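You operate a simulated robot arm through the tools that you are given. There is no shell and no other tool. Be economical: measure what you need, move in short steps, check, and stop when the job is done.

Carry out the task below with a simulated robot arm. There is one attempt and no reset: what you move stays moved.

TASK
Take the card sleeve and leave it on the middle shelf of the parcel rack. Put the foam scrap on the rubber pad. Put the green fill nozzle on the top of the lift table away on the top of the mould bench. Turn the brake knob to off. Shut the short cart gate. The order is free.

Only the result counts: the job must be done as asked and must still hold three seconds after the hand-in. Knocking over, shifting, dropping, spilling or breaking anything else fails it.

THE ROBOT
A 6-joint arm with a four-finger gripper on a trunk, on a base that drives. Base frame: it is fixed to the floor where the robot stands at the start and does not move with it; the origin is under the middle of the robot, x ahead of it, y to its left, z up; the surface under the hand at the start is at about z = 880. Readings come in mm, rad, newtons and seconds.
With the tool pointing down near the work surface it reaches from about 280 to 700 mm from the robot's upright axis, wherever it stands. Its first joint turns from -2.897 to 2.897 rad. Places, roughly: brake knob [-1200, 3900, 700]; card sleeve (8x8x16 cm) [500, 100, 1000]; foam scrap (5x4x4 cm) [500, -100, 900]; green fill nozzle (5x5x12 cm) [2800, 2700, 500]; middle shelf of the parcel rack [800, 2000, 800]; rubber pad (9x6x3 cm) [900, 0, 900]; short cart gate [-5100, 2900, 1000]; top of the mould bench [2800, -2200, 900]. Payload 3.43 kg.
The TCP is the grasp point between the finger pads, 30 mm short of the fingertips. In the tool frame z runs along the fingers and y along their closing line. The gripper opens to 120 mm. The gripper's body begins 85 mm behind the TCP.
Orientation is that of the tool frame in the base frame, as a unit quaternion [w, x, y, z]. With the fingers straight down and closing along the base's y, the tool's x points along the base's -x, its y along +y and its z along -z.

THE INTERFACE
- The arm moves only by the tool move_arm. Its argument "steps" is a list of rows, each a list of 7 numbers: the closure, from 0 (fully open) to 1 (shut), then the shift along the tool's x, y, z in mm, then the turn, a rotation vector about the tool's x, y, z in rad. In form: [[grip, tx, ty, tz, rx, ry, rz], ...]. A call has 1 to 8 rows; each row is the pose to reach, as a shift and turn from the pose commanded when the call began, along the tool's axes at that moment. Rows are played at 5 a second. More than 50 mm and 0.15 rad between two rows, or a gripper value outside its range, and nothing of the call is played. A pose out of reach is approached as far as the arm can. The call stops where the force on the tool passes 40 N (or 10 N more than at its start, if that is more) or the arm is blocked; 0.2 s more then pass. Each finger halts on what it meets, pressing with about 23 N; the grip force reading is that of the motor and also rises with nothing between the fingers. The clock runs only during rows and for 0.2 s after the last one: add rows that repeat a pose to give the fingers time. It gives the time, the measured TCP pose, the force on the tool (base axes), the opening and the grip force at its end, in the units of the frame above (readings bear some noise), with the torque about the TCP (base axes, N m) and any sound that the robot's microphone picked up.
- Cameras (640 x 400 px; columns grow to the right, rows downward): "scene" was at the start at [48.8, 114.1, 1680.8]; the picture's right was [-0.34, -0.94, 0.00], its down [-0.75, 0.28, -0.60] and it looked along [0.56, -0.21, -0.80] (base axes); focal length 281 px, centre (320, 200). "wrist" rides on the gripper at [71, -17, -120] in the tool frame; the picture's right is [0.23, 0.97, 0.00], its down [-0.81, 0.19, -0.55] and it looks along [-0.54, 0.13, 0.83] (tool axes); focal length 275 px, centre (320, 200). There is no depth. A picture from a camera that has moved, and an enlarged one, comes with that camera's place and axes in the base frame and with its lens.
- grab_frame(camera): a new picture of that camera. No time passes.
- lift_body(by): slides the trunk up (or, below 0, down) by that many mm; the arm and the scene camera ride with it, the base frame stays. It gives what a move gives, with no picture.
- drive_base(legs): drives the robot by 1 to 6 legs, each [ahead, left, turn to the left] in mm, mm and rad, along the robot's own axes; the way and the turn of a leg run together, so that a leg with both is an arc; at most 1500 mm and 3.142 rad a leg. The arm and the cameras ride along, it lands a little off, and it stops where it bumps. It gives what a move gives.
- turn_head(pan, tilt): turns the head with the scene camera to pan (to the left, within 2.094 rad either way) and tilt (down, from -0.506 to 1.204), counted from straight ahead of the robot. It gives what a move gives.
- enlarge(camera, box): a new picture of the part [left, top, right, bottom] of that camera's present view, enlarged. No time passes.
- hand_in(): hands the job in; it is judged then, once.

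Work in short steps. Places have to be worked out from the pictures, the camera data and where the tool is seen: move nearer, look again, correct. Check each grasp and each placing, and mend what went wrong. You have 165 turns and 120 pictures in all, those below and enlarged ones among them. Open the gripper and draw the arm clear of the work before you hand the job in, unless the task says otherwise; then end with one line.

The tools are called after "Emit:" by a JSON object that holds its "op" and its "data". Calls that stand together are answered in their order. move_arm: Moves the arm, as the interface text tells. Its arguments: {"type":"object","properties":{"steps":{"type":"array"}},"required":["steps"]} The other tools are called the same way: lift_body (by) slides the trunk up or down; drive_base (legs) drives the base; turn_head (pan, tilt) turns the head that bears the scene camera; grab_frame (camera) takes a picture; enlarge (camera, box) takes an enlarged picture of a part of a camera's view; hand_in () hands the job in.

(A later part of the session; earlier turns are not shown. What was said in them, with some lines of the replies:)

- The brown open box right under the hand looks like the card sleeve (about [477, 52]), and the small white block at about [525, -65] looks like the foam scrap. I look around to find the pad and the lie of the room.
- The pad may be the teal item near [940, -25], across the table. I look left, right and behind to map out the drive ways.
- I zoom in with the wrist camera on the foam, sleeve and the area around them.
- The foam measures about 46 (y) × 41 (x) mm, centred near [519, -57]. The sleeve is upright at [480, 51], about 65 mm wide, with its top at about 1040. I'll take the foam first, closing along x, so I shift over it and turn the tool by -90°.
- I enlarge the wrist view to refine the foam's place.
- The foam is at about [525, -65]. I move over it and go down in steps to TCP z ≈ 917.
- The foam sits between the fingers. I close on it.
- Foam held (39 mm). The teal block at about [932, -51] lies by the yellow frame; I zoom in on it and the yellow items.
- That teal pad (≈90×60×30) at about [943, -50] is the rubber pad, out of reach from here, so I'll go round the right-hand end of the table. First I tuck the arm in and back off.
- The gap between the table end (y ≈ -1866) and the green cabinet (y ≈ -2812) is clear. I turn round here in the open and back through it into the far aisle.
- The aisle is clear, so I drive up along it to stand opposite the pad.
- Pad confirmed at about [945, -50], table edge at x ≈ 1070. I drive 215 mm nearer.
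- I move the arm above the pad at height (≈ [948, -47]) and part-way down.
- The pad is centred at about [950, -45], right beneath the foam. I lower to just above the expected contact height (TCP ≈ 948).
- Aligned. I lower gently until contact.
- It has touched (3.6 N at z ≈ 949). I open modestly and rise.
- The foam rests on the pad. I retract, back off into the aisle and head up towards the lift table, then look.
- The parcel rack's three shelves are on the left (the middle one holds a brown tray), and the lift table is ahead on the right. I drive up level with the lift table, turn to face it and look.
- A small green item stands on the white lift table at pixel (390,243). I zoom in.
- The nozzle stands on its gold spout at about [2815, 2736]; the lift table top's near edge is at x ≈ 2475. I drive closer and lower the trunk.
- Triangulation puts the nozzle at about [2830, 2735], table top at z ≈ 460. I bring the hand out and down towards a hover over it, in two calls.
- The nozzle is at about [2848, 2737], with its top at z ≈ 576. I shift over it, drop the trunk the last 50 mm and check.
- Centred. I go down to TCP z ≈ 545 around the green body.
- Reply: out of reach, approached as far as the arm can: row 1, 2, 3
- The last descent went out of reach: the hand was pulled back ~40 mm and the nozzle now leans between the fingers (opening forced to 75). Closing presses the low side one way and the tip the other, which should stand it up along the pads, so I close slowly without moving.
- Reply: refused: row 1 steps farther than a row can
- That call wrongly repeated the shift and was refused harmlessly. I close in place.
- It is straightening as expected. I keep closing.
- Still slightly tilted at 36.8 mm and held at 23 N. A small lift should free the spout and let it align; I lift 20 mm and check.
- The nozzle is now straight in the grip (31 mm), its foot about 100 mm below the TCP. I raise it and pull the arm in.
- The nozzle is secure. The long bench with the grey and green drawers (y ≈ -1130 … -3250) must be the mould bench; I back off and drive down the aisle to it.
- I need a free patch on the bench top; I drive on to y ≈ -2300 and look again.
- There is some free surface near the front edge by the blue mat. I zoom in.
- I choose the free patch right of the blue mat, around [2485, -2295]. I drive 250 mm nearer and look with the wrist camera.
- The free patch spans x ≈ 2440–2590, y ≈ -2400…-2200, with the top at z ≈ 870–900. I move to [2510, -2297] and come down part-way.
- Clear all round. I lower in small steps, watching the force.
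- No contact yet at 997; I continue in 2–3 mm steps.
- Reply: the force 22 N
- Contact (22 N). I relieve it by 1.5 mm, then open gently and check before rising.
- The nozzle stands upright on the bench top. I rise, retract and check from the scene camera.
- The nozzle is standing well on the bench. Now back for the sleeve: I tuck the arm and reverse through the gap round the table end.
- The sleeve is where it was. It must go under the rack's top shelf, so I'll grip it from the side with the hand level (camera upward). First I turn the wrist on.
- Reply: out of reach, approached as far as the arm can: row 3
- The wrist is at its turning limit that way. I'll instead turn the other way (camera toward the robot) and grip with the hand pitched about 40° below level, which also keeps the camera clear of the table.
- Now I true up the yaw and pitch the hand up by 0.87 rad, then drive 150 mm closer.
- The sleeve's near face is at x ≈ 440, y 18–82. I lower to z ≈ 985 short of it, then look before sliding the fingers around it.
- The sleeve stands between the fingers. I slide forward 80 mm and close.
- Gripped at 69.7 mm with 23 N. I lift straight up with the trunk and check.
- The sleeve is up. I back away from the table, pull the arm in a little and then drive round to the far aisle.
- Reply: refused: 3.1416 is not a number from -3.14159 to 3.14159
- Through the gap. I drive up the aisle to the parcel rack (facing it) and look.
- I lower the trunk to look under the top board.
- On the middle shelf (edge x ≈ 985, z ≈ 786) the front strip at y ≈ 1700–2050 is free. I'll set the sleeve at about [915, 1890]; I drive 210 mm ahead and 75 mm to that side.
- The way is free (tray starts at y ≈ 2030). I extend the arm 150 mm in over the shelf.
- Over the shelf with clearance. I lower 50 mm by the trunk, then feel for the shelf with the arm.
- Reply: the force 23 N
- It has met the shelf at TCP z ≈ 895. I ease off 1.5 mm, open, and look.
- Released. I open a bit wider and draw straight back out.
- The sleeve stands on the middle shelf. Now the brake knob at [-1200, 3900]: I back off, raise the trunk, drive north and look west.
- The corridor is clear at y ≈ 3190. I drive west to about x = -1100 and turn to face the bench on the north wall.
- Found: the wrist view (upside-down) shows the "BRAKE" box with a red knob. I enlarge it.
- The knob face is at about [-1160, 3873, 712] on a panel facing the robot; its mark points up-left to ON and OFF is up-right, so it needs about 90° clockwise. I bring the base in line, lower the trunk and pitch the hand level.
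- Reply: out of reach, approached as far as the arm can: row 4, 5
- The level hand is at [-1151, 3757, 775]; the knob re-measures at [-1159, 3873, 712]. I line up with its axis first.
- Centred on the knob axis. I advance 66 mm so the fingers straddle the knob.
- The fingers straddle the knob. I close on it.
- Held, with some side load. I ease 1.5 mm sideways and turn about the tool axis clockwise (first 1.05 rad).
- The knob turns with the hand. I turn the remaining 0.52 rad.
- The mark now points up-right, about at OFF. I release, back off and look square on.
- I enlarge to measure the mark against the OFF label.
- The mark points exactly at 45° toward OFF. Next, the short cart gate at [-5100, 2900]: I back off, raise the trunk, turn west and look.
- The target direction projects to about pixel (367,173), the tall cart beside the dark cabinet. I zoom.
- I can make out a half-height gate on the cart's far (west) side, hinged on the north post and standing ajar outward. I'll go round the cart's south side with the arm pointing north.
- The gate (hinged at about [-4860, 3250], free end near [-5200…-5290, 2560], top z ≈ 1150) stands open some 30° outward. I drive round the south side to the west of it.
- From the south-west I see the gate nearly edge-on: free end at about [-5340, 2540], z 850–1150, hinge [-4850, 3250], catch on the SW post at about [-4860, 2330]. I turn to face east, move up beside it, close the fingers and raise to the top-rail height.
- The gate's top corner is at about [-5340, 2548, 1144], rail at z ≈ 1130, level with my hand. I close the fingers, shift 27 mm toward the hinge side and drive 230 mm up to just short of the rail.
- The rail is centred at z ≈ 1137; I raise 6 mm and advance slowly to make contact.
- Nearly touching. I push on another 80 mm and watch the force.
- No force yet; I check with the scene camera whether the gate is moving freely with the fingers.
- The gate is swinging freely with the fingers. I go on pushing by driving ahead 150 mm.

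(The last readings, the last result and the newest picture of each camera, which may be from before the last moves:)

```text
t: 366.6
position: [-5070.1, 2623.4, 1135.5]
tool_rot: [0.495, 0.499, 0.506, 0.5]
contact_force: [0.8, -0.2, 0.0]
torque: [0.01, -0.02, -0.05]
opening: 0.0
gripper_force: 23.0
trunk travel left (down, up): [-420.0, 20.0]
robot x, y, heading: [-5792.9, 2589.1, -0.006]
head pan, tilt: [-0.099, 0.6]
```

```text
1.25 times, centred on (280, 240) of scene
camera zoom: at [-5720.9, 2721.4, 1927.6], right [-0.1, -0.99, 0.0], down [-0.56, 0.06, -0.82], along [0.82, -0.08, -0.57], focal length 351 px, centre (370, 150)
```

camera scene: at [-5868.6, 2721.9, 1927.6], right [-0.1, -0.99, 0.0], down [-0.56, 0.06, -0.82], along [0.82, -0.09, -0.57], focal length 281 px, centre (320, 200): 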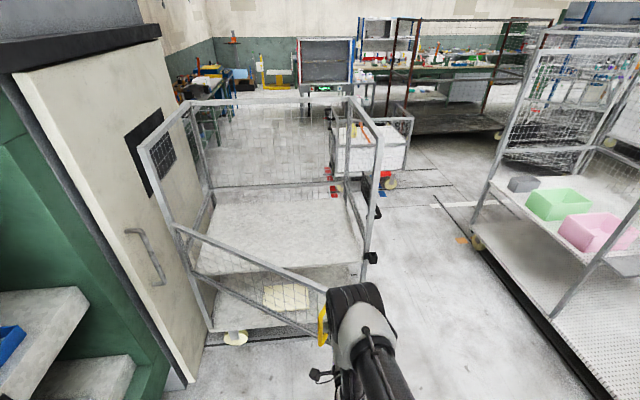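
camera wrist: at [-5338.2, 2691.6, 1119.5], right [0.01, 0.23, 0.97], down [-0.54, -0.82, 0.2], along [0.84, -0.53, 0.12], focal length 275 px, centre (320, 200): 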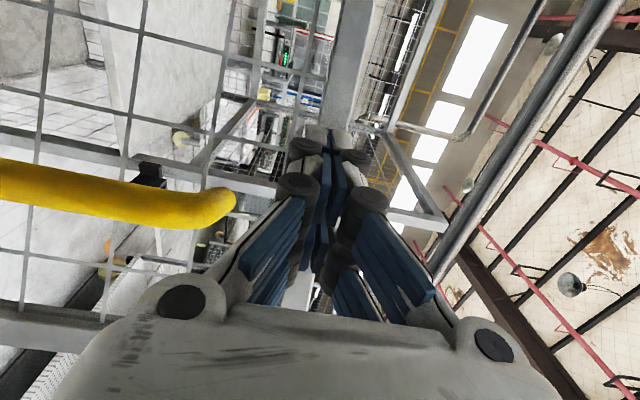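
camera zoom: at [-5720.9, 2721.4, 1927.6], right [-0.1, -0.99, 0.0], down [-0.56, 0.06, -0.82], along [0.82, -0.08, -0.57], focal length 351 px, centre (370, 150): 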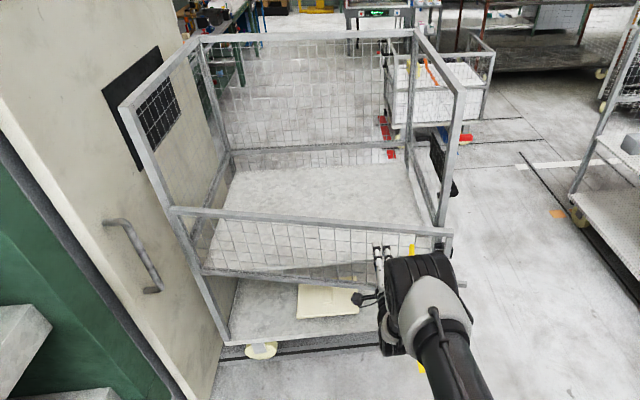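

Nearly shut. Another 100 mm by the base, then the rest with the arm.

Emit:
{"op": "drive_base", "data": {"legs": [[100, 0, 0]]}}

Emit:
{"op": "move_arm", "data": {"steps": [[1.0, 0, 0, 10, 0, 0, 0], [1.0, 0, 0, 20, 0, 0, 0], [1.0, 0, 0, 30, 0, 0, 0], [1.0, 0, 0, 40, 0, 0, 0], [1.0, 0, 0, 50, 0, 0, 0]]}}

Emit:
{"op": "enlarge", "data": {"camera": "scene", "box": [130, 80, 430, 400]}}

```text
t: 367.8
position: [-4971.2, 2623.5, 1135.3]
tool_rot: [0.495, 0.498, 0.506, 0.501]
contact_force: [0.7, 0.8, 0.3]
torque: [0.0, -0.02, -0.01]
opening: 0.0
gripper_force: 33.1
trunk travel left (down, up): [-420.0, 20.0]
robot x, y, heading: [-5692.7, 2589.4, -0.005]
head pan, tilt: [-0.099, 0.6]
```

```text
t: 369.0
position: [-4922.2, 2623.3, 1136.6]
tool_rot: [0.495, 0.499, 0.506, 0.5]
contact_force: [0.0, -1.1, 0.2]
torque: [-0.02, 0.02, -0.03]
opening: 0.0
gripper_force: 33.3
trunk travel left (down, up): [-420.0, 20.0]
robot x, y, heading: [-5691.9, 2589.9, -0.003]
head pan, tilt: [-0.099, 0.6]
```

```text
1.25 times, centred on (280, 240) of scene
camera zoom: at [-5623.6, 2721.1, 1927.6], right [-0.1, -0.99, 0.0], down [-0.56, 0.06, -0.83], along [0.82, -0.08, -0.56], focal length 351 px, centre (370, 150)
```

zoom: 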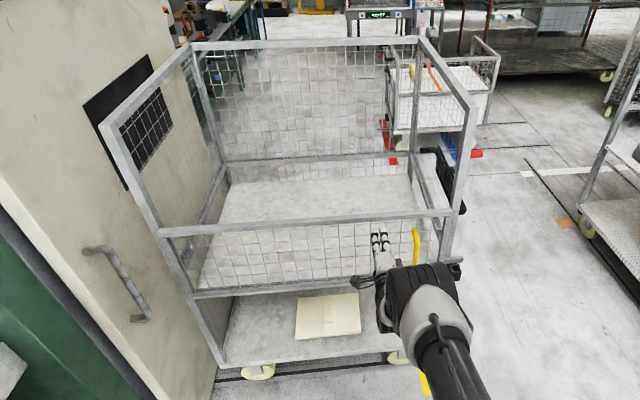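

It looks nearly flush; I push on gently until it meets the stop.

Emit:
{"op": "move_arm", "data": {"steps": [[1.0, 0, 0, 8, 0, 0, 0], [1.0, 0, 0, 16, 0, 0, 0], [1.0, 0, 0, 24, 0, 0, 0], [1.0, 0, 0, 32, 0, 0, 0], [1.0, 0, 0, 40, 0, 0, 0]]}}

Emit:
{"op": "grab_frame", "data": {"camera": "wrist"}}

```text
t: 370.2
position: [-4883.6, 2623.2, 1136.1]
tool_rot: [0.494, 0.499, 0.505, 0.501]
contact_force: [-12.3, 0.7, 1.4]
torque: [-0.01, -0.09, -0.26]
opening: 6.2
gripper_force: 33.3
trunk travel left (down, up): [-420.0, 20.0]
robot x, y, heading: [-5690.7, 2587.1, -0.002]
head pan, tilt: [-0.099, 0.6]
```

```text
22 pictures are left
camera wrist: at [-5004.7, 2693.9, 1118.8], right [0.01, 0.23, 0.97], down [-0.54, -0.82, 0.2], along [0.84, -0.53, 0.12], focal length 275 px, centre (320, 200)
```

wrist: 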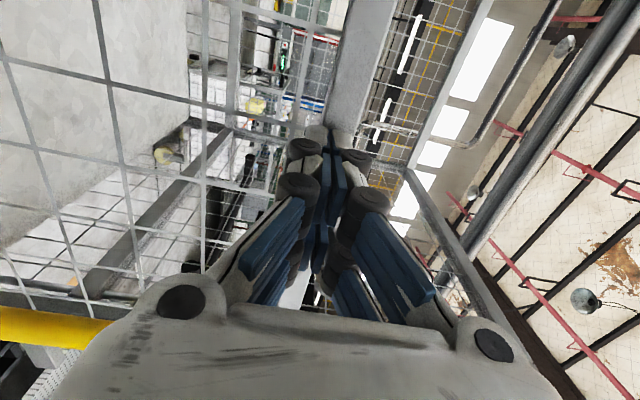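

Resistance of 12 N now. I look at the free end and the catch.

Emit:
{"op": "enlarge", "data": {"camera": "scene", "box": [300, 180, 440, 330]}}

```text
2.67 times, centred on (370, 255) of scene
camera zoom: at [-5625.9, 2721.2, 1927.7], right [-0.1, -0.99, 0.0], down [-0.56, 0.06, -0.83], along [0.82, -0.08, -0.56], focal length 749 px, centre (187, 53)
```

zoom: 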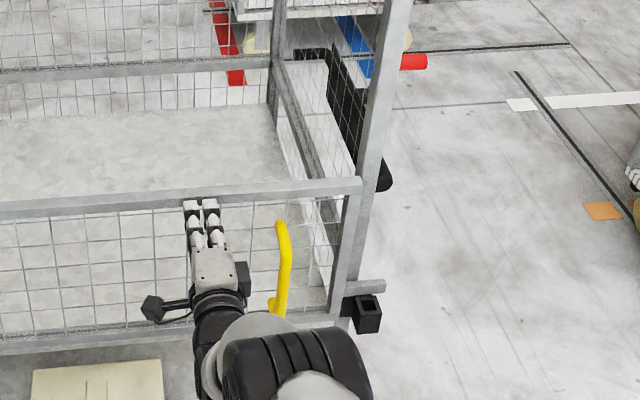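

The gate lies against the posts, with its tongue by the black catch. I push a little more to see whether it seats further.

Emit:
{"op": "move_arm", "data": {"steps": [[1.0, 0, 0, 3, 0, 0, 0], [1.0, 0, 0, 6, 0, 0, 0], [1.0, 0, 0, 9, 0, 0, 0], [1.0, 0, 0, 12, 0, 0, 0], [1.0, 0, 0, 15, 0, 0, 0]]}}

Emit:
{"op": "enlarge", "data": {"camera": "scene", "box": [300, 180, 440, 330]}}

```text
t: 370.9
position: [-4883.3, 2624.8, 1134.7]
tool_rot: [0.495, 0.498, 0.506, 0.501]
contact_force: [-28.4, 0.4, 12.5]
torque: [-0.28, -0.35, -0.64]
opening: 5.9
gripper_force: 33.0
trunk travel left (down, up): [-420.0, 20.0]
robot x, y, heading: [-5693.8, 2590.3, -0.0]
head pan, tilt: [-0.099, 0.6]
stopped in row 3: the force on the tool passed its limit at 43 N (the readings are from after the stop); the commanded pose is now the measured one
```

```text
2.67 times, centred on (370, 255) of scene
camera zoom: at [-5632.8, 2721.2, 1928.1], right [-0.1, -0.99, 0.0], down [-0.56, 0.06, -0.83], along [0.82, -0.08, -0.56], focal length 749 px, centre (187, 53)
```

zoom: 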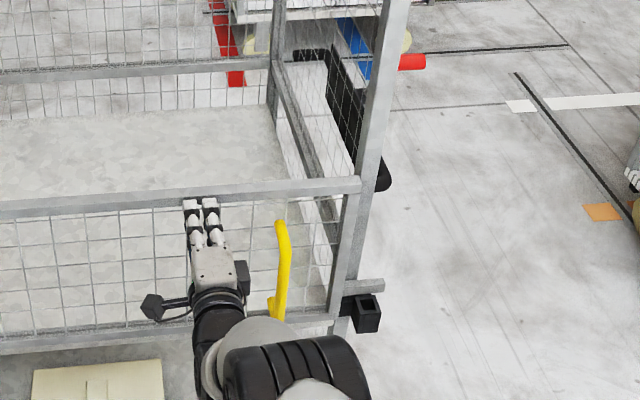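

It met a hard stop at 43 N. I withdraw the fingers and see whether the gate stays and how the latch sits.

Emit:
{"op": "move_arm", "data": {"steps": [[1.0, 0, 0, -20, 0, 0, 0], [1.0, 0, 0, -50, 0, 0, 0], [1.0, 0, 0, -90, 0, 0, 0], [1.0, 0, 0, -130, 0, 0, 0]]}}

Emit:
{"op": "enlarge", "data": {"camera": "scene", "box": [340, 220, 420, 320]}}

```text
t: 371.9
position: [-5009.3, 2624.8, 1135.3]
tool_rot: [0.494, 0.5, 0.508, 0.498]
contact_force: [0.2, -0.3, -0.1]
torque: [0.01, 0.05, -0.02]
opening: 0.0
gripper_force: 33.7
trunk travel left (down, up): [-420.0, 20.0]
robot x, y, heading: [-5695.5, 2588.1, 0.001]
head pan, tilt: [-0.099, 0.6]
```

```text
4.00 times, centred on (380, 270) of scene
camera zoom: at [-5625.9, 2721.3, 1927.7], right [-0.1, -0.99, 0.0], down [-0.56, 0.06, -0.83], along [0.82, -0.08, -0.56], focal length 1124 px, centre (80, -80)
```

zoom: 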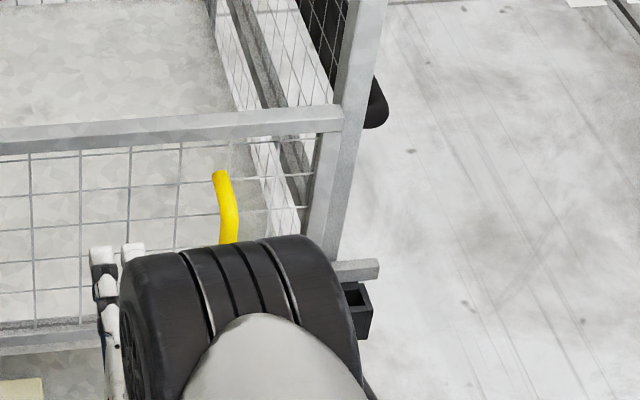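

I shift the robot back and south for an unobstructed closer look at the latch.

Emit:
{"op": "drive_base", "data": {"legs": [[-150, 0, 0], [0, -450, 0]]}}

Emit:
{"op": "lift_body", "data": {"by": -350}}

Emit:
{"op": "turn_head", "data": {"pan": 0.0, "tilt": 0.6}}

Emit:
{"op": "grab_frame", "data": {"camera": "scene"}}

```text
t: 375.6
position: [-5155.5, 2179.0, 1133.1]
tool_rot: [0.492, 0.498, 0.509, 0.501]
contact_force: [0.1, -0.3, -0.3]
torque: [-0.01, 0.04, 0.04]
opening: 0.0
gripper_force: 33.5
trunk travel left (down, up): [-420.0, 20.0]
robot x, y, heading: [-5841.3, 2142.7, 0.008]
head pan, tilt: [-0.099, 0.6]
```

```text
t: 379.0
position: [-5155.7, 2179.1, 783.2]
tool_rot: [0.492, 0.498, 0.509, 0.501]
contact_force: [0.0, 0.3, 1.0]
torque: [0.0, 0.04, -0.01]
opening: 0.0
gripper_force: 33.5
trunk travel left (down, up): [-70.0, 370.0]
robot x, y, heading: [-5841.6, 2139.8, 0.01]
head pan, tilt: [-0.099, 0.6]
```

```text
t: 379.6
position: [-5156.0, 2179.5, 783.7]
tool_rot: [0.492, 0.498, 0.509, 0.501]
contact_force: [-0.1, 0.2, -0.2]
torque: [0.04, 0.03, 0.01]
opening: 0.0
gripper_force: 33.4
trunk travel left (down, up): [-70.0, 370.0]
robot x, y, heading: [-5839.8, 2142.1, 0.005]
head pan, tilt: [0.0, 0.6]
```

```text
18 pictures are left
camera scene: at [-5772.8, 2280.3, 1577.6], right [0.01, -1.0, 0.0], down [-0.56, 0.0, -0.83], along [0.83, 0.0, -0.56], focal length 281 px, centre (320, 200)
```

scene: 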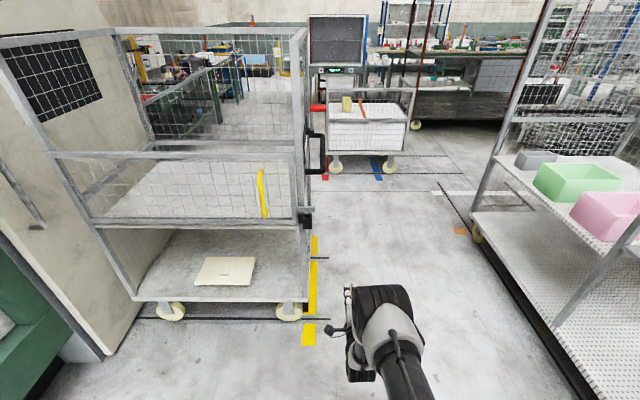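

Emit:
{"op": "enlarge", "data": {"camera": "scene", "box": [250, 150, 350, 240]}}

```text
4.44 times, centred on (300, 195) of scene
camera zoom: at [-5772.8, 2280.3, 1577.6], right [0.01, -1.0, 0.0], down [-0.56, 0.0, -0.83], along [0.83, 0.0, -0.56], focal length 1249 px, centre (409, 222)
```

zoom: 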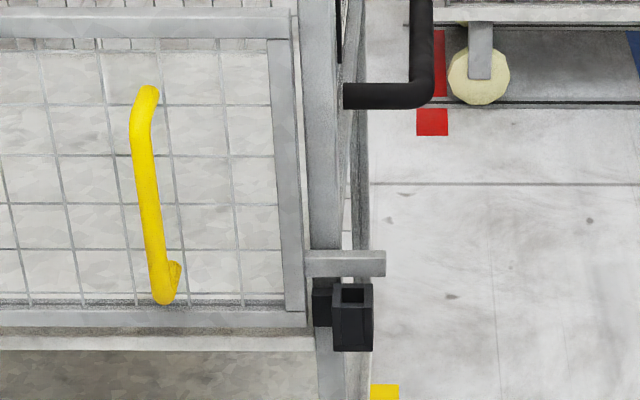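

The gate lies flush by my measure (top rail ends both at x ≈ -4835 ± 15) and stayed put after release. I take one oblique look from further south to check there's no gap at the latch post.

Emit:
{"op": "drive_base", "data": {"legs": [[0, -430, 0]]}}

Emit:
{"op": "turn_head", "data": {"pan": 0.55, "tilt": 0.55}}

Emit:
{"op": "grab_frame", "data": {"camera": "scene"}}

```text
t: 382.2
position: [-5152.4, 1761.5, 784.2]
tool_rot: [0.49, 0.497, 0.511, 0.501]
contact_force: [0.7, -0.7, 0.8]
torque: [-0.05, 0.0, 0.01]
opening: 0.0
gripper_force: 33.6
trunk travel left (down, up): [-70.0, 370.0]
robot x, y, heading: [-5835.9, 1720.8, 0.009]
head pan, tilt: [0.0, 0.6]
```

```text
t: 383.2
position: [-5152.9, 1761.2, 783.0]
tool_rot: [0.49, 0.497, 0.511, 0.502]
contact_force: [-0.4, 0.8, -0.5]
torque: [0.01, 0.0, 0.02]
opening: 0.1
gripper_force: 32.9
trunk travel left (down, up): [-70.0, 370.0]
robot x, y, heading: [-5836.3, 1721.5, 0.012]
head pan, tilt: [0.55, 0.55]
```

```text
16 pictures are left
camera scene: at [-5782.1, 1905.7, 1582.1], right [0.53, -0.85, 0.0], down [-0.44, -0.28, -0.85], along [0.72, 0.45, -0.52], focal length 281 px, centre (320, 200)
```

scene: 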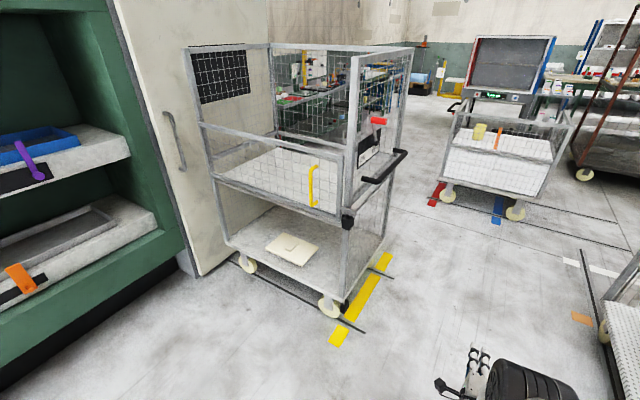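

Emit:
{"op": "enlarge", "data": {"camera": "scene", "box": [300, 130, 400, 250]}}

```text
3.33 times, centred on (350, 190) of scene
camera zoom: at [-5782.1, 1905.7, 1582.1], right [0.53, -0.85, 0.0], down [-0.44, -0.28, -0.85], along [0.72, 0.45, -0.52], focal length 937 px, centre (220, 233)
```

zoom: 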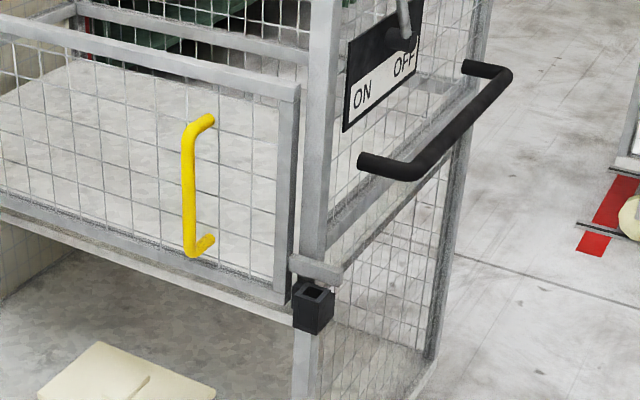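

The gate is flush with the frame, parallel to the cart's shelf edge within about 1°, with its tongue against the latch post. I open the gripper; the arm is clear of everything.

Emit:
{"op": "move_arm", "data": {"steps": [[0.7, 0, 0, -10, 0, 0, 0], [0.4, 0, 0, -20, 0, 0, 0], [0.1, 0, 0, -30, 0, 0, 0], [0.0, 0, 0, -30, 0, 0, 0], [0.0, 0, 0, -30, 0, 0, 0], [0.0, 0, 0, -30, 0, 0, 0]]}}

Emit:
{"op": "enlarge", "data": {"camera": "scene", "box": [190, 30, 420, 250]}}

```text
t: 384.6
position: [-5182.0, 1761.5, 783.9]
tool_rot: [0.49, 0.497, 0.511, 0.502]
contact_force: [-0.3, -0.2, -0.2]
torque: [-0.01, 0.01, 0.0]
opening: 92.8
gripper_force: 0.1
trunk travel left (down, up): [-70.0, 370.0]
robot x, y, heading: [-5839.9, 1720.8, 0.007]
head pan, tilt: [0.55, 0.55]
```

```text
1.82 times, centred on (305, 140) of scene
camera zoom: at [-5782.2, 1905.8, 1582.1], right [0.53, -0.85, 0.0], down [-0.44, -0.28, -0.85], along [0.72, 0.45, -0.52], focal length 511 px, centre (347, 309)
```

zoom: 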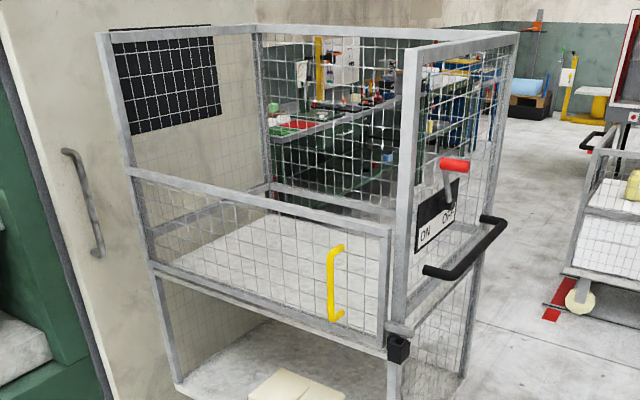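

The gate stays shut and every part of the task is done, so I hand in.

Emit:
{"op": "hand_in", "data": {}}

```text
The job is handed in.
```

I've handed the job in: the sleeve is on the middle shelf of the parcel rack, the foam on the rubber pad, the green nozzle on the mould bench top, the brake knob at OFF, and the short cart gate shut. The nozzle tipped over against the fingers when I first reached for it, but it came upright in the grip before I lifted it. The gate sits flush against its stop, but I heard no latch click.
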